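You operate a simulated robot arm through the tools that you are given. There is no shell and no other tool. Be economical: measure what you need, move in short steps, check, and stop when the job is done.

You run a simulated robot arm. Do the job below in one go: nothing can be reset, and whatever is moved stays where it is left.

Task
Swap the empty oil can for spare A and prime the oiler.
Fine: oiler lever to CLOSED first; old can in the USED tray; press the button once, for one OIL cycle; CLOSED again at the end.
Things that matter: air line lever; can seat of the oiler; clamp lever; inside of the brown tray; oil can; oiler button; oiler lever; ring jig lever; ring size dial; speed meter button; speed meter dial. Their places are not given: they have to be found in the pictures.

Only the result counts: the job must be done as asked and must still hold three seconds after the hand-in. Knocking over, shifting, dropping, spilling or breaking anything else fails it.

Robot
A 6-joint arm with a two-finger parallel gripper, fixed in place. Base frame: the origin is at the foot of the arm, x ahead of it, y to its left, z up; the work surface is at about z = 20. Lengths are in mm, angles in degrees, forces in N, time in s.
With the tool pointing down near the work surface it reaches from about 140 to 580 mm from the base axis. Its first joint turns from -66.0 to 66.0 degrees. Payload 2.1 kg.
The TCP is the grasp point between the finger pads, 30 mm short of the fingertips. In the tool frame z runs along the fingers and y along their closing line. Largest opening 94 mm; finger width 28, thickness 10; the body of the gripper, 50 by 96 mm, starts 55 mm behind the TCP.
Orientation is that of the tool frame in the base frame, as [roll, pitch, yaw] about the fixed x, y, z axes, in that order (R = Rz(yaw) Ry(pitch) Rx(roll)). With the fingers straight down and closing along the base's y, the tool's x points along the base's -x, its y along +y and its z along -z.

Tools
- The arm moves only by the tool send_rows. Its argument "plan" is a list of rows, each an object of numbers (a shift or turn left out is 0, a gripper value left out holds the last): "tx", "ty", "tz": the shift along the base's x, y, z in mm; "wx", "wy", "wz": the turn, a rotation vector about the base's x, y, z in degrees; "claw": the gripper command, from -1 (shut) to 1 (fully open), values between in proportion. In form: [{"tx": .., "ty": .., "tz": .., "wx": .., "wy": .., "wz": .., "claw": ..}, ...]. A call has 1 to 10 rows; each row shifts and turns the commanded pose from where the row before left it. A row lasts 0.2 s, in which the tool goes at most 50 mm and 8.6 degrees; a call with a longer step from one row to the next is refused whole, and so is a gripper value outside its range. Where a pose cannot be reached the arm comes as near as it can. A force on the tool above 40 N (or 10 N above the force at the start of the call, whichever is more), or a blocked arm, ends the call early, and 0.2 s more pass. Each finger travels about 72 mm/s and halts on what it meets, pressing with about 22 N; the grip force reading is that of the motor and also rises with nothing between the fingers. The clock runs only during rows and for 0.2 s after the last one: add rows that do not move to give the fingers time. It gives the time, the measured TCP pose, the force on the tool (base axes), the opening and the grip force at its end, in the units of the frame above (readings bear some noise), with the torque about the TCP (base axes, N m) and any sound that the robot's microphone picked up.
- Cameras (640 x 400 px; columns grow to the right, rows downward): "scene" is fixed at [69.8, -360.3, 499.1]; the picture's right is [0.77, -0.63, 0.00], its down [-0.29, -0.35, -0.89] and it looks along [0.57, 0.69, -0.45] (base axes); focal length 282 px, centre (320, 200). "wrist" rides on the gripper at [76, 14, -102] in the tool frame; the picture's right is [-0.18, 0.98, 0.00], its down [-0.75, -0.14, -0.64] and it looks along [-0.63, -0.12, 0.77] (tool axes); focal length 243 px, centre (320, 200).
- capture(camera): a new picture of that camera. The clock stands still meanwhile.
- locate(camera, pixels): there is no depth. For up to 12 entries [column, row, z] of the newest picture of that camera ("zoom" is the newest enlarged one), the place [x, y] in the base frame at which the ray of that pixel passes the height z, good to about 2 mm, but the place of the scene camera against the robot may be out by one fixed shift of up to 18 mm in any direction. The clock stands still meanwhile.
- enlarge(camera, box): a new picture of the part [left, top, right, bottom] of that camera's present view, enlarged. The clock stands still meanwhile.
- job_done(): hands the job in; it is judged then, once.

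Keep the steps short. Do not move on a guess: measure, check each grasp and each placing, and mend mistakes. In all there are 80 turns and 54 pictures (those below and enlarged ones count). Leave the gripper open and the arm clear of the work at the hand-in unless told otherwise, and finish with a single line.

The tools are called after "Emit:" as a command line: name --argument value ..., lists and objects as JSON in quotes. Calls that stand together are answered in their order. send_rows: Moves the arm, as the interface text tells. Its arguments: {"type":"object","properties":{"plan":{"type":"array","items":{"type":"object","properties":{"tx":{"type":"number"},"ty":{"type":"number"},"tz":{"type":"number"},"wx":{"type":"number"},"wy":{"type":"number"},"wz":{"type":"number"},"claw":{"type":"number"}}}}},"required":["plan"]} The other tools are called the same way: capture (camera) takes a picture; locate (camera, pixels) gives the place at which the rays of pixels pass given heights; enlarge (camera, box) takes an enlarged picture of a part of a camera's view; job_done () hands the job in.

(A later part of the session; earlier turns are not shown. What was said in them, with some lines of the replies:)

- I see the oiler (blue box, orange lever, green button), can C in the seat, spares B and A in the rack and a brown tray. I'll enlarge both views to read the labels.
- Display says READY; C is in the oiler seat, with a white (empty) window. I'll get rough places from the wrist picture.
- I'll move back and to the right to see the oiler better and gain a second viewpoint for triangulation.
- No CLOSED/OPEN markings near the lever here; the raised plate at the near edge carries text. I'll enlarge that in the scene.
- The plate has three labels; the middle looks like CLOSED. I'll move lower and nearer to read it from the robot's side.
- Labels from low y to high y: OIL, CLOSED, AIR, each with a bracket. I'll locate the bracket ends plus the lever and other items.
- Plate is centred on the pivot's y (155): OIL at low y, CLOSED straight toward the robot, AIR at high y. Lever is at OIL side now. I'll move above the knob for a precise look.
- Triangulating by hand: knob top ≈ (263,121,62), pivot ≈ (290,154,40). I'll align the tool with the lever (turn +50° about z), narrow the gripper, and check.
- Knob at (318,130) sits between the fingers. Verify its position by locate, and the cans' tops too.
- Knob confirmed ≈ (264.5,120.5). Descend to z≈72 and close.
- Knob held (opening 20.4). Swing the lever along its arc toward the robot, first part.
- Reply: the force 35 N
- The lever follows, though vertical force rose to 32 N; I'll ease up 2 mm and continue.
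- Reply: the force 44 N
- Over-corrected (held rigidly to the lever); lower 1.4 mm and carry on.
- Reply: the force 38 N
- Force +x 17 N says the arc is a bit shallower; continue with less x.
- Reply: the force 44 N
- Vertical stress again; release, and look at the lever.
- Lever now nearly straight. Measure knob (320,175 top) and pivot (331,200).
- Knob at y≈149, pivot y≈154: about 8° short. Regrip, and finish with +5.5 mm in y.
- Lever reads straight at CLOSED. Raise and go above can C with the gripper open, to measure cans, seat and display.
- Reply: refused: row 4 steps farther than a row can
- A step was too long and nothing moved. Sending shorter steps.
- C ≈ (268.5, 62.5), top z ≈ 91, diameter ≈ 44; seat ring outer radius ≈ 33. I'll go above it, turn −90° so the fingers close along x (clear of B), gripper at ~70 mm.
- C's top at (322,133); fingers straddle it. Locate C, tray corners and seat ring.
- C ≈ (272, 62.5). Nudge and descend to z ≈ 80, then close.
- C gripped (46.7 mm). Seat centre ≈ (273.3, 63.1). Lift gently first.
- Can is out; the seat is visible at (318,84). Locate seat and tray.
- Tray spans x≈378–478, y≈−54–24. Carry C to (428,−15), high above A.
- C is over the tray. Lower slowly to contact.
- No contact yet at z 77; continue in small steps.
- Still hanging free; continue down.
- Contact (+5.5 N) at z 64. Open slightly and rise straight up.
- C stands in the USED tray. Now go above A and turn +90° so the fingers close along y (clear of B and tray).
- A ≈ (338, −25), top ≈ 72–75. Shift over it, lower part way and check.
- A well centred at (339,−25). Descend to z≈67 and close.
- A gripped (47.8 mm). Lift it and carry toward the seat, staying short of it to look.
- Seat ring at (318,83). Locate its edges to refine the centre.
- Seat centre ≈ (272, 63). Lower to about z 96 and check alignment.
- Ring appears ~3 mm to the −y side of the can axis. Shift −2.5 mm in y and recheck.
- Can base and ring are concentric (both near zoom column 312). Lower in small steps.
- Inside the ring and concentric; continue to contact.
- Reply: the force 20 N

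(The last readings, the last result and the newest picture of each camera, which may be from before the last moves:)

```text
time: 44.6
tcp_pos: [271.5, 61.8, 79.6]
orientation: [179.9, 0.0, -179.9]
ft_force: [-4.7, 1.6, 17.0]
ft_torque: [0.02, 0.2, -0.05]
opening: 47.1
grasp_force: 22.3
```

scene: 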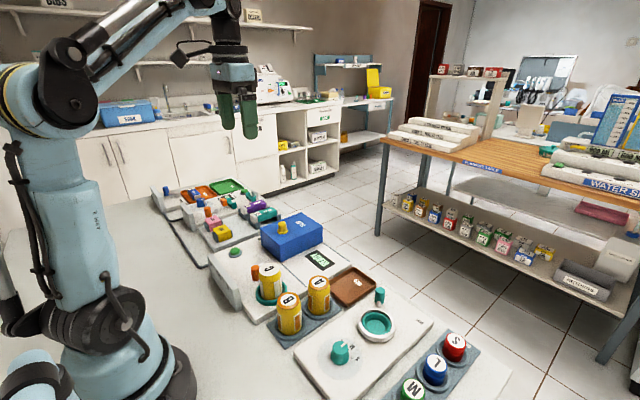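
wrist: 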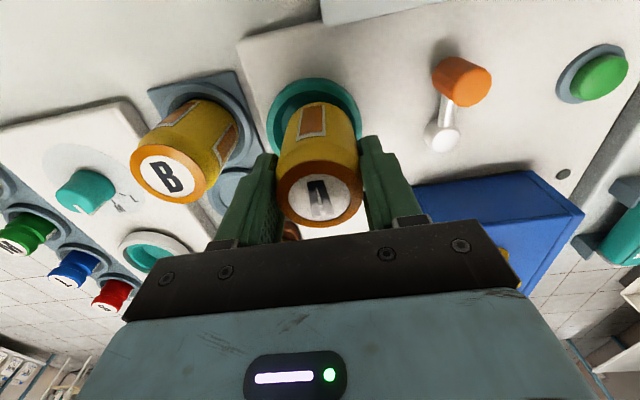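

Contact at ~81. Look before releasing.

Emit:
enlarge --camera "wrist" --box '[220, 60, 420, 230]'

Emit:
enlarge --camera "scene" --box '[230, 240, 330, 315]'

```text
2.35 times, centred on (320, 145) of wrist
```

zoom: 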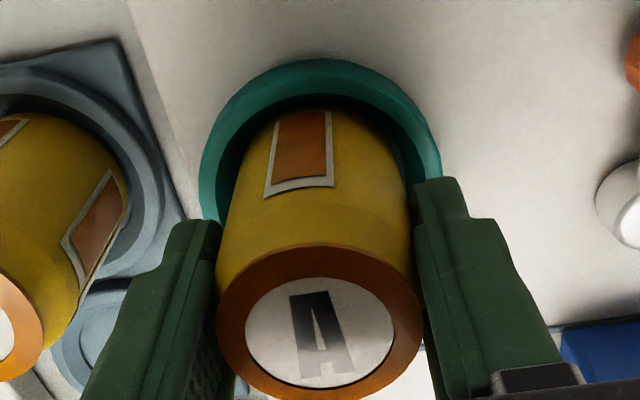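

```text
5.33 times, centred on (280, 278) of scene
```

zoom: 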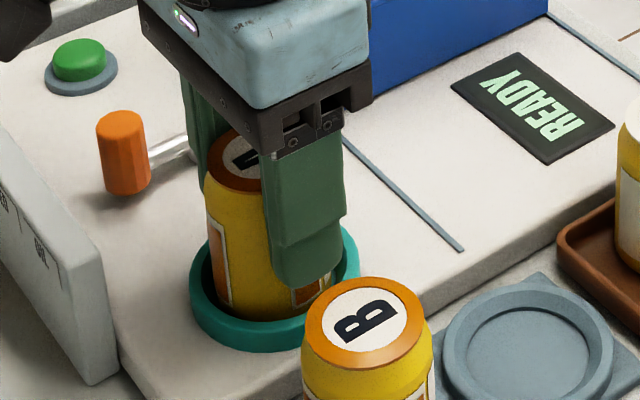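

A looks upright and inside the ring. Release and rise.

Emit:
send_rows --plan '[{"claw": 0.2}, {}, {}, {"tz": 20}, {"tz": 30}, {"tz": 40}, {"tx": -20, "ty": 20}, {"tx": -20, "ty": 20}, {}]'

Emit:
enlarge --camera "scene" --box '[230, 240, 330, 315]'

Emit:
capture --camera "wrist"

```text
time: 46.6
tcp_pos: [234.1, 99.5, 172.4]
orientation: [179.9, 0.0, 180.0]
ft_force: [-0.6, 0.6, 0.4]
ft_torque: [0.03, 0.0, -0.02]
opening: 56.5
grasp_force: 0.0
```

```text
5.33 times, centred on (280, 278) of scene
```

zoom: 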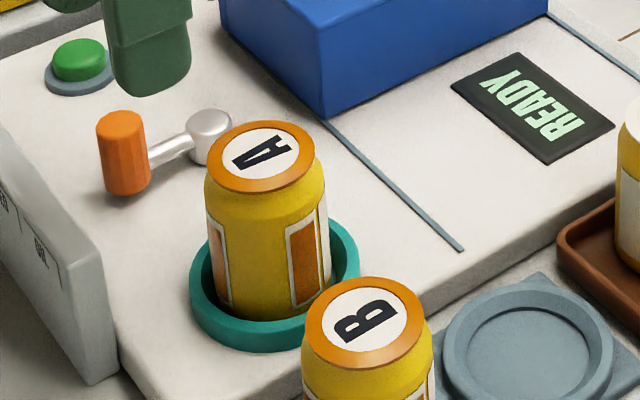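

```text
12 pictures are left
```

wrist: 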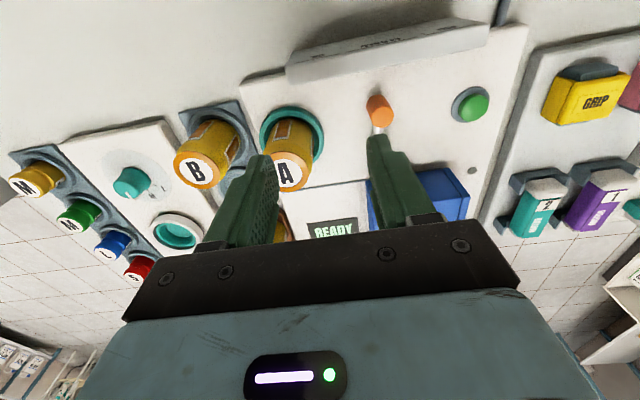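

A is seated upright in the oiler. Now go over the lever knob (251,153.5), narrow the gripper, descend.

Emit:
send_rows --plan '[{"tx": 8, "ty": 27, "claw": -0.36}, {"tx": 9, "ty": 27}, {}, {"tz": -30}, {"tz": -20}, {}]'

Emit:
capture --camera "wrist"

```text
time: 48.0
tcp_pos: [246.7, 155.5, 119.7]
orientation: [180.0, 0.1, 180.0]
ft_force: [0.6, 0.4, -0.2]
ft_torque: [-0.01, -0.02, 0.01]
opening: 30.2
grasp_force: 0.1
```

```text
11 pictures are left
```

wrist: 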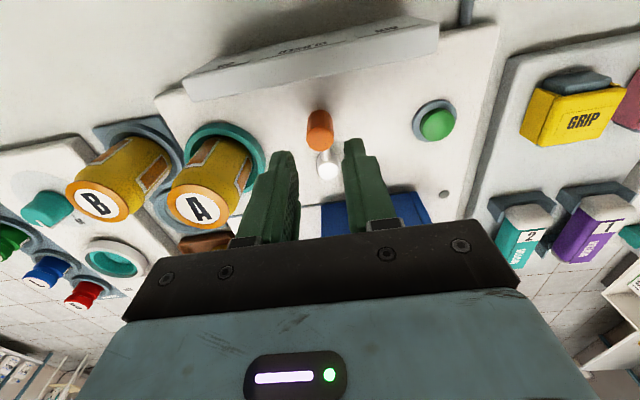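

Knob at (319,137) between the fingers. Locate knob and button here.

Emit:
locate --camera "wrist" --pixels '[[319, 141, 62], [328, 169, 42], [438, 124, 45], [438, 124, 50], [436, 122, 40], [412, 125, 32], [458, 120, 32], [205, 207, 85], [205, 207, 92]]'

Emit:
send_rows --plan '[{"tx": 4, "ty": -1.5, "tz": -20}, {"tz": -20}, {"tz": -6}, {"claw": -0.47}, {}]'

```text
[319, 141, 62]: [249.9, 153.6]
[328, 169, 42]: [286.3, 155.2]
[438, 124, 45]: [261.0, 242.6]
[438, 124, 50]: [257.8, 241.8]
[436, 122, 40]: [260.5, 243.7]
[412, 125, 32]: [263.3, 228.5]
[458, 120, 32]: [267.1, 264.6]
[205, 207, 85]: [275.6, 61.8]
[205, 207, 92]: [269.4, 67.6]
```

```text
time: 49.2
tcp_pos: [252.9, 155.2, 75.5]
orientation: [179.9, 0.0, 180.0]
ft_force: [-0.4, -0.2, -0.3]
ft_torque: [-0.01, -0.01, 0.0]
opening: 24.7
grasp_force: 0.0
```

Knob caged loosely (24.7 mm). Swing it back along the arc to OIL (~52°), turning the tool with it.

Emit:
send_rows --plan '[{"tx": -0.6, "ty": -6.4, "wz": 7.9}, {"tx": 1.1, "ty": -5.3, "wz": 7.9}, {"tx": 1.8, "ty": -5, "wz": 7.9}, {"tx": 2.5, "ty": -4.8, "wz": 7.9}, {}]'

Emit:
send_rows --plan '[{"tx": 3.2, "ty": -4.4, "wz": 7.9}, {"tx": 3.7, "ty": -3.9, "wz": 7.9}, {"tx": 4.2, "ty": -3.3, "wz": 7.9}, {}]'

Emit:
capture --camera "wrist"

```text
time: 50.4
tcp_pos: [256.9, 130.4, 72.9]
orientation: [-180.0, 0.0, -148.3]
ft_force: [-1.0, 0.6, -0.4]
ft_torque: [-0.01, -0.03, 0.0]
opening: 25.3
grasp_force: 0.7
```

```text
time: 51.4
tcp_pos: [268.3, 120.8, 72.3]
orientation: [-180.0, 0.0, -124.6]
ft_force: [-1.3, 2.6, -0.1]
ft_torque: [0.05, 0.05, -0.01]
opening: 26.3
grasp_force: 0.9
```

```text
10 pictures are left
```

wrist: 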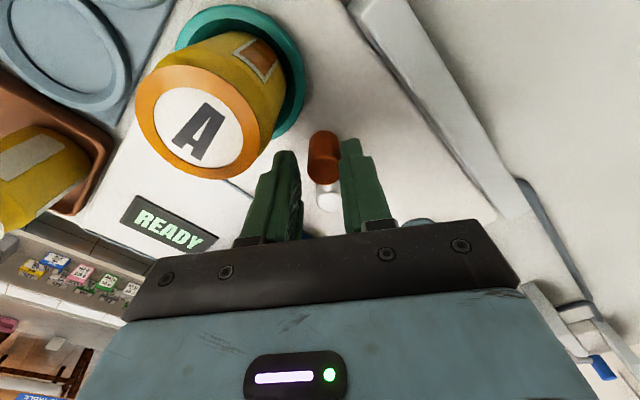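

Lever back at OIL. Open slightly, rise, move over the button at about (264,245) while turning back, and shut the gripper.

Emit:
send_rows --plan '[{"claw": -0.3}, {}, {"tz": 35}, {"tz": 35}, {"ty": 30, "wz": -8}, {"ty": 32, "wz": -8, "claw": -1}, {"ty": 32, "wz": -8}, {"ty": 30, "tx": -4, "wz": -8}, {"wz": -8}, {"wz": -8}]'

Emit:
send_rows --plan '[{"wz": -7.3}, {}]'

Emit:
capture --camera "wrist"

```text
time: 53.6
tcp_pos: [264.3, 244.2, 143.5]
orientation: [180.0, 0.0, -173.0]
ft_force: [-0.7, -0.2, 0.1]
ft_torque: [0.0, 0.03, 0.01]
opening: 0.0
grasp_force: 21.5
```

```text
time: 54.2
tcp_pos: [264.1, 245.3, 143.1]
orientation: [-180.0, 0.1, 179.9]
ft_force: [-0.2, 0.3, 0.0]
ft_torque: [-0.01, 0.04, -0.03]
opening: 0.2
grasp_force: 22.2
```

```text
9 pictures are left
```

wrist: 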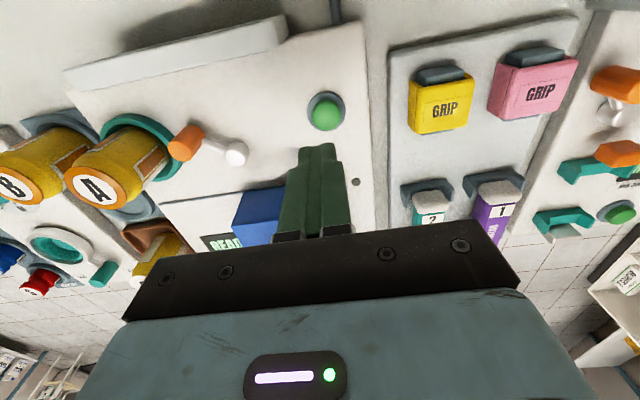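

Button at (326,115). Locate it.

Emit:
locate --camera "wrist" --pixels '[[327, 117, 42], [327, 117, 48], [309, 110, 33], [344, 108, 33], [325, 92, 33], [186, 143, 62], [236, 153, 42]]'

```text
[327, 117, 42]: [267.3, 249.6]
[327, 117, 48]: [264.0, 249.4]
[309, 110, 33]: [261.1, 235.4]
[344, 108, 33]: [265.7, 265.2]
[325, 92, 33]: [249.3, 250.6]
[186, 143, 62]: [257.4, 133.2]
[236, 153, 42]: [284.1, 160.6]
```

Button ≈ (265.5, 249). Align and descend to tips ≈ 57.

Emit:
send_rows --plan '[{"tx": 1.5, "ty": 4, "tz": -20}, {"tz": -20}, {"tz": -16}, {}]'

Emit:
capture --camera "wrist"

```text
time: 55.2
tcp_pos: [266.6, 249.9, 85.3]
orientation: [-180.0, 0.0, -180.0]
ft_force: [-0.4, 1.1, 0.1]
ft_torque: [-0.01, -0.03, -0.01]
opening: 0.1
grasp_force: 21.8
```

```text
8 pictures are left
```

wrist: 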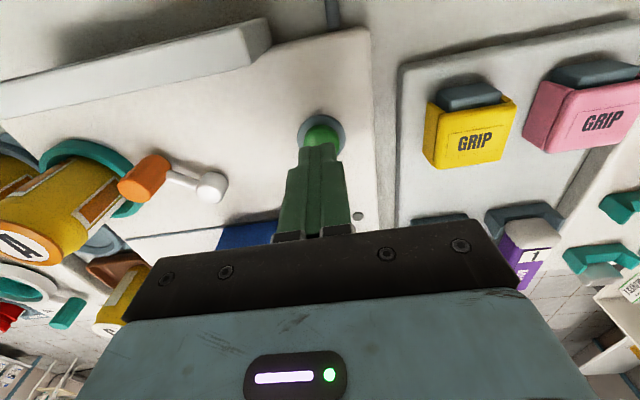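

Fingertips are right over the button. Press in one slow push.

Emit:
send_rows --plan '[{"tz": -2}, {"tz": -2}, {"tz": -2}, {"tz": -2}, {"tz": -2}]'

```text
time: 56.4
tcp_pos: [267.8, 249.0, 76.1]
orientation: [-179.9, 0.0, 179.9]
ft_force: [0.5, 0.0, 0.5]
ft_torque: [-0.04, 0.02, -0.02]
opening: 0.0
grasp_force: 22.2
```

Emit:
send_rows --plan '[{"tz": -1.5}, {"tz": -1.5}, {}]'

```text
time: 57.2
tcp_pos: [265.5, 248.8, 74.6]
orientation: [180.0, -0.1, 180.0]
ft_force: [0.0, 0.2, -0.1]
ft_torque: [-0.01, -0.05, 0.0]
opening: 0.0
grasp_force: 21.9
```

Emit:
send_rows --plan '[{"tz": -1.5}, {"tz": -1.5}, {}]'

```text
time: 58.0
tcp_pos: [267.0, 248.6, 72.0]
orientation: [-179.9, 0.1, -179.9]
ft_force: [0.0, -0.6, 1.0]
ft_torque: [-0.01, 0.01, -0.01]
opening: 0.0
grasp_force: 21.9
```

Emit:
send_rows --plan '[{"tz": -1.5}, {"tz": -1.5}, {}]'

```text
time: 58.8
tcp_pos: [265.9, 248.3, 68.1]
orientation: [-180.0, 0.0, 180.0]
ft_force: [0.9, -0.9, -0.5]
ft_torque: [-0.02, 0.02, 0.01]
opening: 0.1
grasp_force: 21.9
```

Emit:
send_rows --plan '[{"tz": -1}, {"tz": -1}, {}]'

```text
time: 59.6
tcp_pos: [267.5, 249.3, 65.2]
orientation: [-180.0, 0.1, -180.0]
ft_force: [0.0, 0.2, 0.4]
ft_torque: [0.0, 0.01, 0.0]
opening: 0.0
grasp_force: 21.5
```

Button is lower than I thought, so its x is a few mm larger. Shift +3 in x and continue.

Emit:
send_rows --plan '[{"tx": 3}, {"tz": -1}, {"tz": -1}, {}]'

```text
time: 60.6
tcp_pos: [270.8, 249.2, 64.0]
orientation: [180.0, 0.0, 180.0]
ft_force: [0.7, 0.3, -0.3]
ft_torque: [0.01, -0.03, 0.0]
opening: 0.0
grasp_force: 22.0
```

Emit:
send_rows --plan '[{"tz": -1}, {"tz": -1}, {}]'

Emit:
enlarge --camera "wrist" --box '[240, 80, 400, 240]'

```text
time: 61.4
tcp_pos: [269.9, 250.2, 62.5]
orientation: [-179.9, 0.0, -180.0]
ft_force: [0.3, -0.9, 1.1]
ft_torque: [-0.05, 0.02, -0.04]
opening: 0.1
grasp_force: 22.3
```

```text
2.50 times, centred on (320, 160) of wrist
```

zoom: 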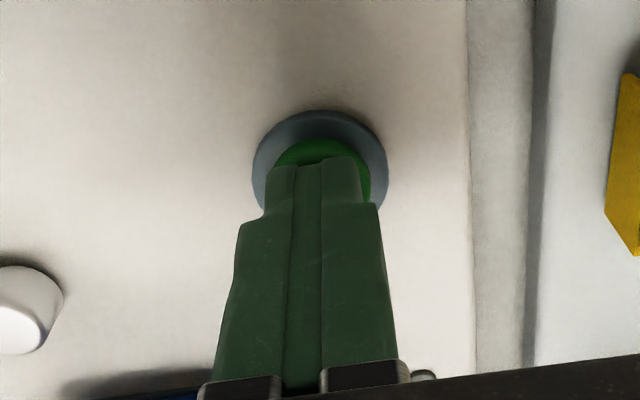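

Tip is just above the button. Continue.

Emit:
send_rows --plan '[{"tz": -1}, {"tz": -1}, {}]'

```text
time: 62.2
tcp_pos: [269.2, 249.4, 60.7]
orientation: [-180.0, 0.0, -179.9]
ft_force: [0.9, 0.9, 2.7]
ft_torque: [0.01, 0.01, 0.0]
opening: 0.0
grasp_force: 21.7
heard: click
```

A click was heard: button pressed. Rise straight up and view the display.

Emit:
send_rows --plan '[{"tz": 10}, {"tz": 35}, {"tz": 35}, {}]'

Emit:
enlarge --camera "scene" --box '[210, 210, 370, 310]'

```text
time: 63.2
tcp_pos: [268.1, 250.9, 141.4]
orientation: [-180.0, 0.0, 180.0]
ft_force: [-0.2, 0.0, -0.6]
ft_torque: [0.01, -0.01, 0.0]
opening: 0.0
grasp_force: 21.9
```

```text
4.00 times, centred on (290, 260) of scene
```

zoom: 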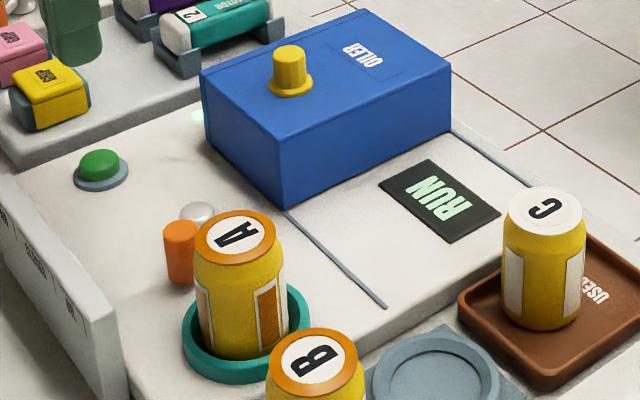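

Display shows RUN. While it runs, move above the knob (266.5,122), turn +52°, open to ~30 and wait.

Emit:
send_rows --plan '[{"ty": -32, "wz": 8.5, "claw": -0.3}, {"ty": -32, "wz": 8.5}, {"ty": -32, "wz": 8.5}, {"ty": -31, "tx": -2, "wz": 8.5}, {"wz": 8.5}, {"wz": 8.5}, {}, {}, {}, {}]'

Emit:
send_rows --plan '[{}, {}, {}, {}, {}, {}, {}, {}, {}, {}]'

Emit:
capture --camera "wrist"

```text
time: 65.4
tcp_pos: [268.6, 122.3, 139.8]
orientation: [180.0, 0.0, -129.0]
ft_force: [0.1, 0.4, 0.1]
ft_torque: [-0.01, 0.03, 0.02]
opening: 32.8
grasp_force: 0.0
```

```text
time: 67.6
tcp_pos: [267.9, 122.5, 139.5]
orientation: [179.9, 0.0, -129.0]
ft_force: [0.0, 0.9, 0.2]
ft_torque: [-0.02, -0.01, -0.03]
opening: 33.1
grasp_force: 0.0
```

```text
5 pictures are left
```

wrist: 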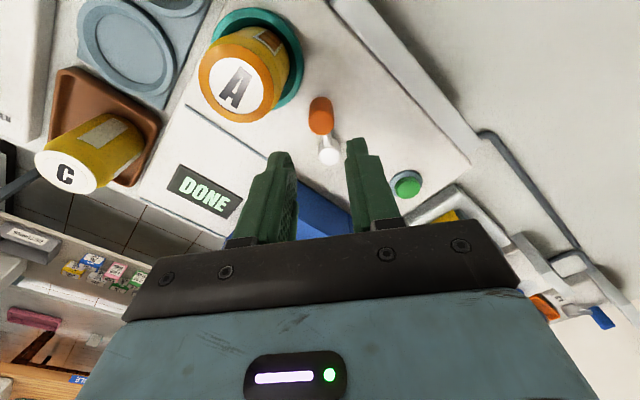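

Display shows DONE. Locate the knob, then descend over it.

Emit:
locate --camera "wrist" --pixels '[[320, 121, 62], [329, 156, 40]]'

```text
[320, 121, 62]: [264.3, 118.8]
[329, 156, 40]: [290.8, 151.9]
```

Emit:
send_rows --plan '[{"tx": -2.5, "ty": -2, "tz": -25}, {"tz": -25}, {"tz": -16}, {}, {"claw": -0.47}, {}]'

```text
time: 69.0
tcp_pos: [263.5, 118.6, 74.8]
orientation: [-180.0, 0.0, -129.1]
ft_force: [0.0, -0.4, 0.3]
ft_torque: [0.0, 0.01, -0.01]
opening: 24.9
grasp_force: 0.0
```

Knob caged. Swing to CLOSED.

Emit:
send_rows --plan '[{"tx": -2.5, "ty": 4.5, "wz": -7.28}, {"tx": -2.5, "ty": 4.5, "wz": -7.28}, {"tx": -2.5, "ty": 4.8, "wz": -7.28}, {"tx": -2, "ty": 5.3, "wz": -7.28}, {"tx": -1.4, "ty": 5.6, "wz": -7.28}, {"tx": -0.8, "ty": 5.8, "wz": -7.28}, {"tx": -0.3, "ty": 6, "wz": -7.28}, {}]'

Emit:
capture --camera "wrist"

```text
time: 70.8
tcp_pos: [252.7, 154.7, 75.0]
orientation: [179.9, 0.0, 179.9]
ft_force: [-0.3, -0.7, 0.8]
ft_torque: [-0.04, 0.05, -0.03]
opening: 24.5
grasp_force: 0.0
```

```text
4 pictures are left
```

wrist: 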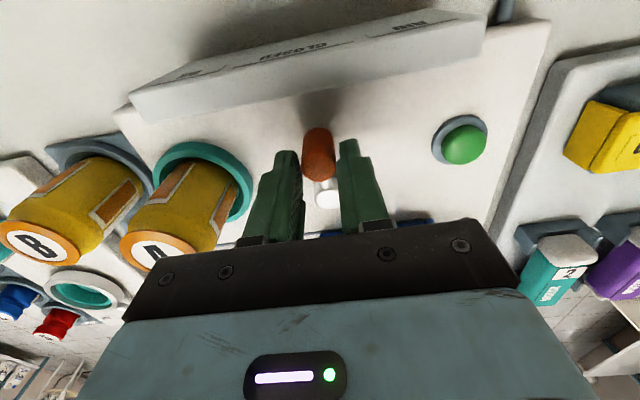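

Emit:
locate --camera "wrist" --pixels '[[319, 168, 62], [327, 195, 40]]'

Emit:
send_rows --plan '[{"claw": -1}, {}, {}]'

```text
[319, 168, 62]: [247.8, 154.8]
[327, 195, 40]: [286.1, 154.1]
```

```text
time: 71.6
tcp_pos: [254.0, 155.8, 73.8]
orientation: [-180.0, 0.1, 179.9]
ft_force: [-1.0, 1.6, 0.7]
ft_torque: [-0.3, 0.0, 0.08]
opening: 20.1
grasp_force: 44.9
```

Lever is straight (knob y≈154.8, pivot y≈154.1). Release, rise and back away.

Emit:
send_rows --plan '[{"claw": -0.3}, {}, {}, {"tz": 30}, {"tz": 40}, {"tz": 45, "claw": 1}, {"tz": 40}, {"tz": 30, "tx": -20}, {"tx": -25}, {}]'

Emit:
capture --camera "wrist"

Emit:
enlarge --camera "scene" --box '[210, 210, 370, 310]'

```text
time: 73.8
tcp_pos: [210.9, 156.4, 262.6]
orientation: [-179.9, 0.0, 180.0]
ft_force: [-0.4, -0.1, 0.7]
ft_torque: [0.0, -0.01, 0.03]
opening: 93.8
grasp_force: 0.1
```

```text
3 pictures are left
```

wrist: 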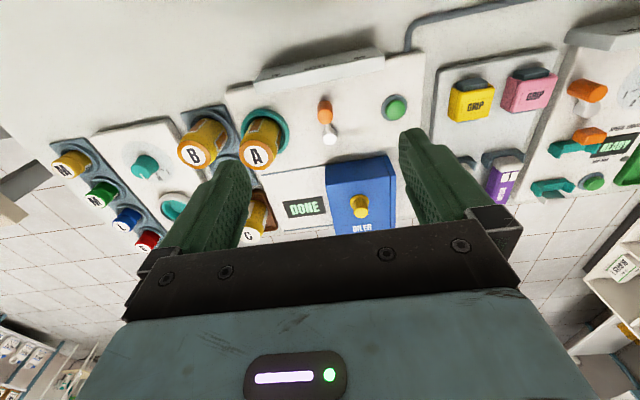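

```text
4.00 times, centred on (290, 260) of scene
```

zoom: 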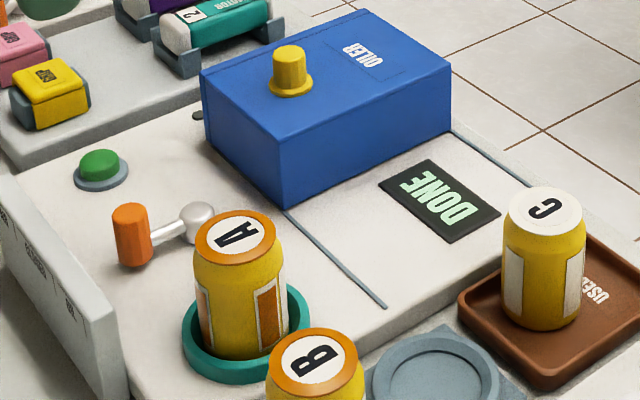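

Everything is as asked: A is in the seat, C is in the USED tray, the display shows DONE, the lever is at CLOSED, and the arm is clear with the gripper open. Handing in.

Emit:
job_done

```text
The job is handed in.
```

Job handed in: lever set to CLOSED, empty can C moved to the USED tray, spare A seated, one OIL cycle run (display DONE), and the lever back at CLOSED.
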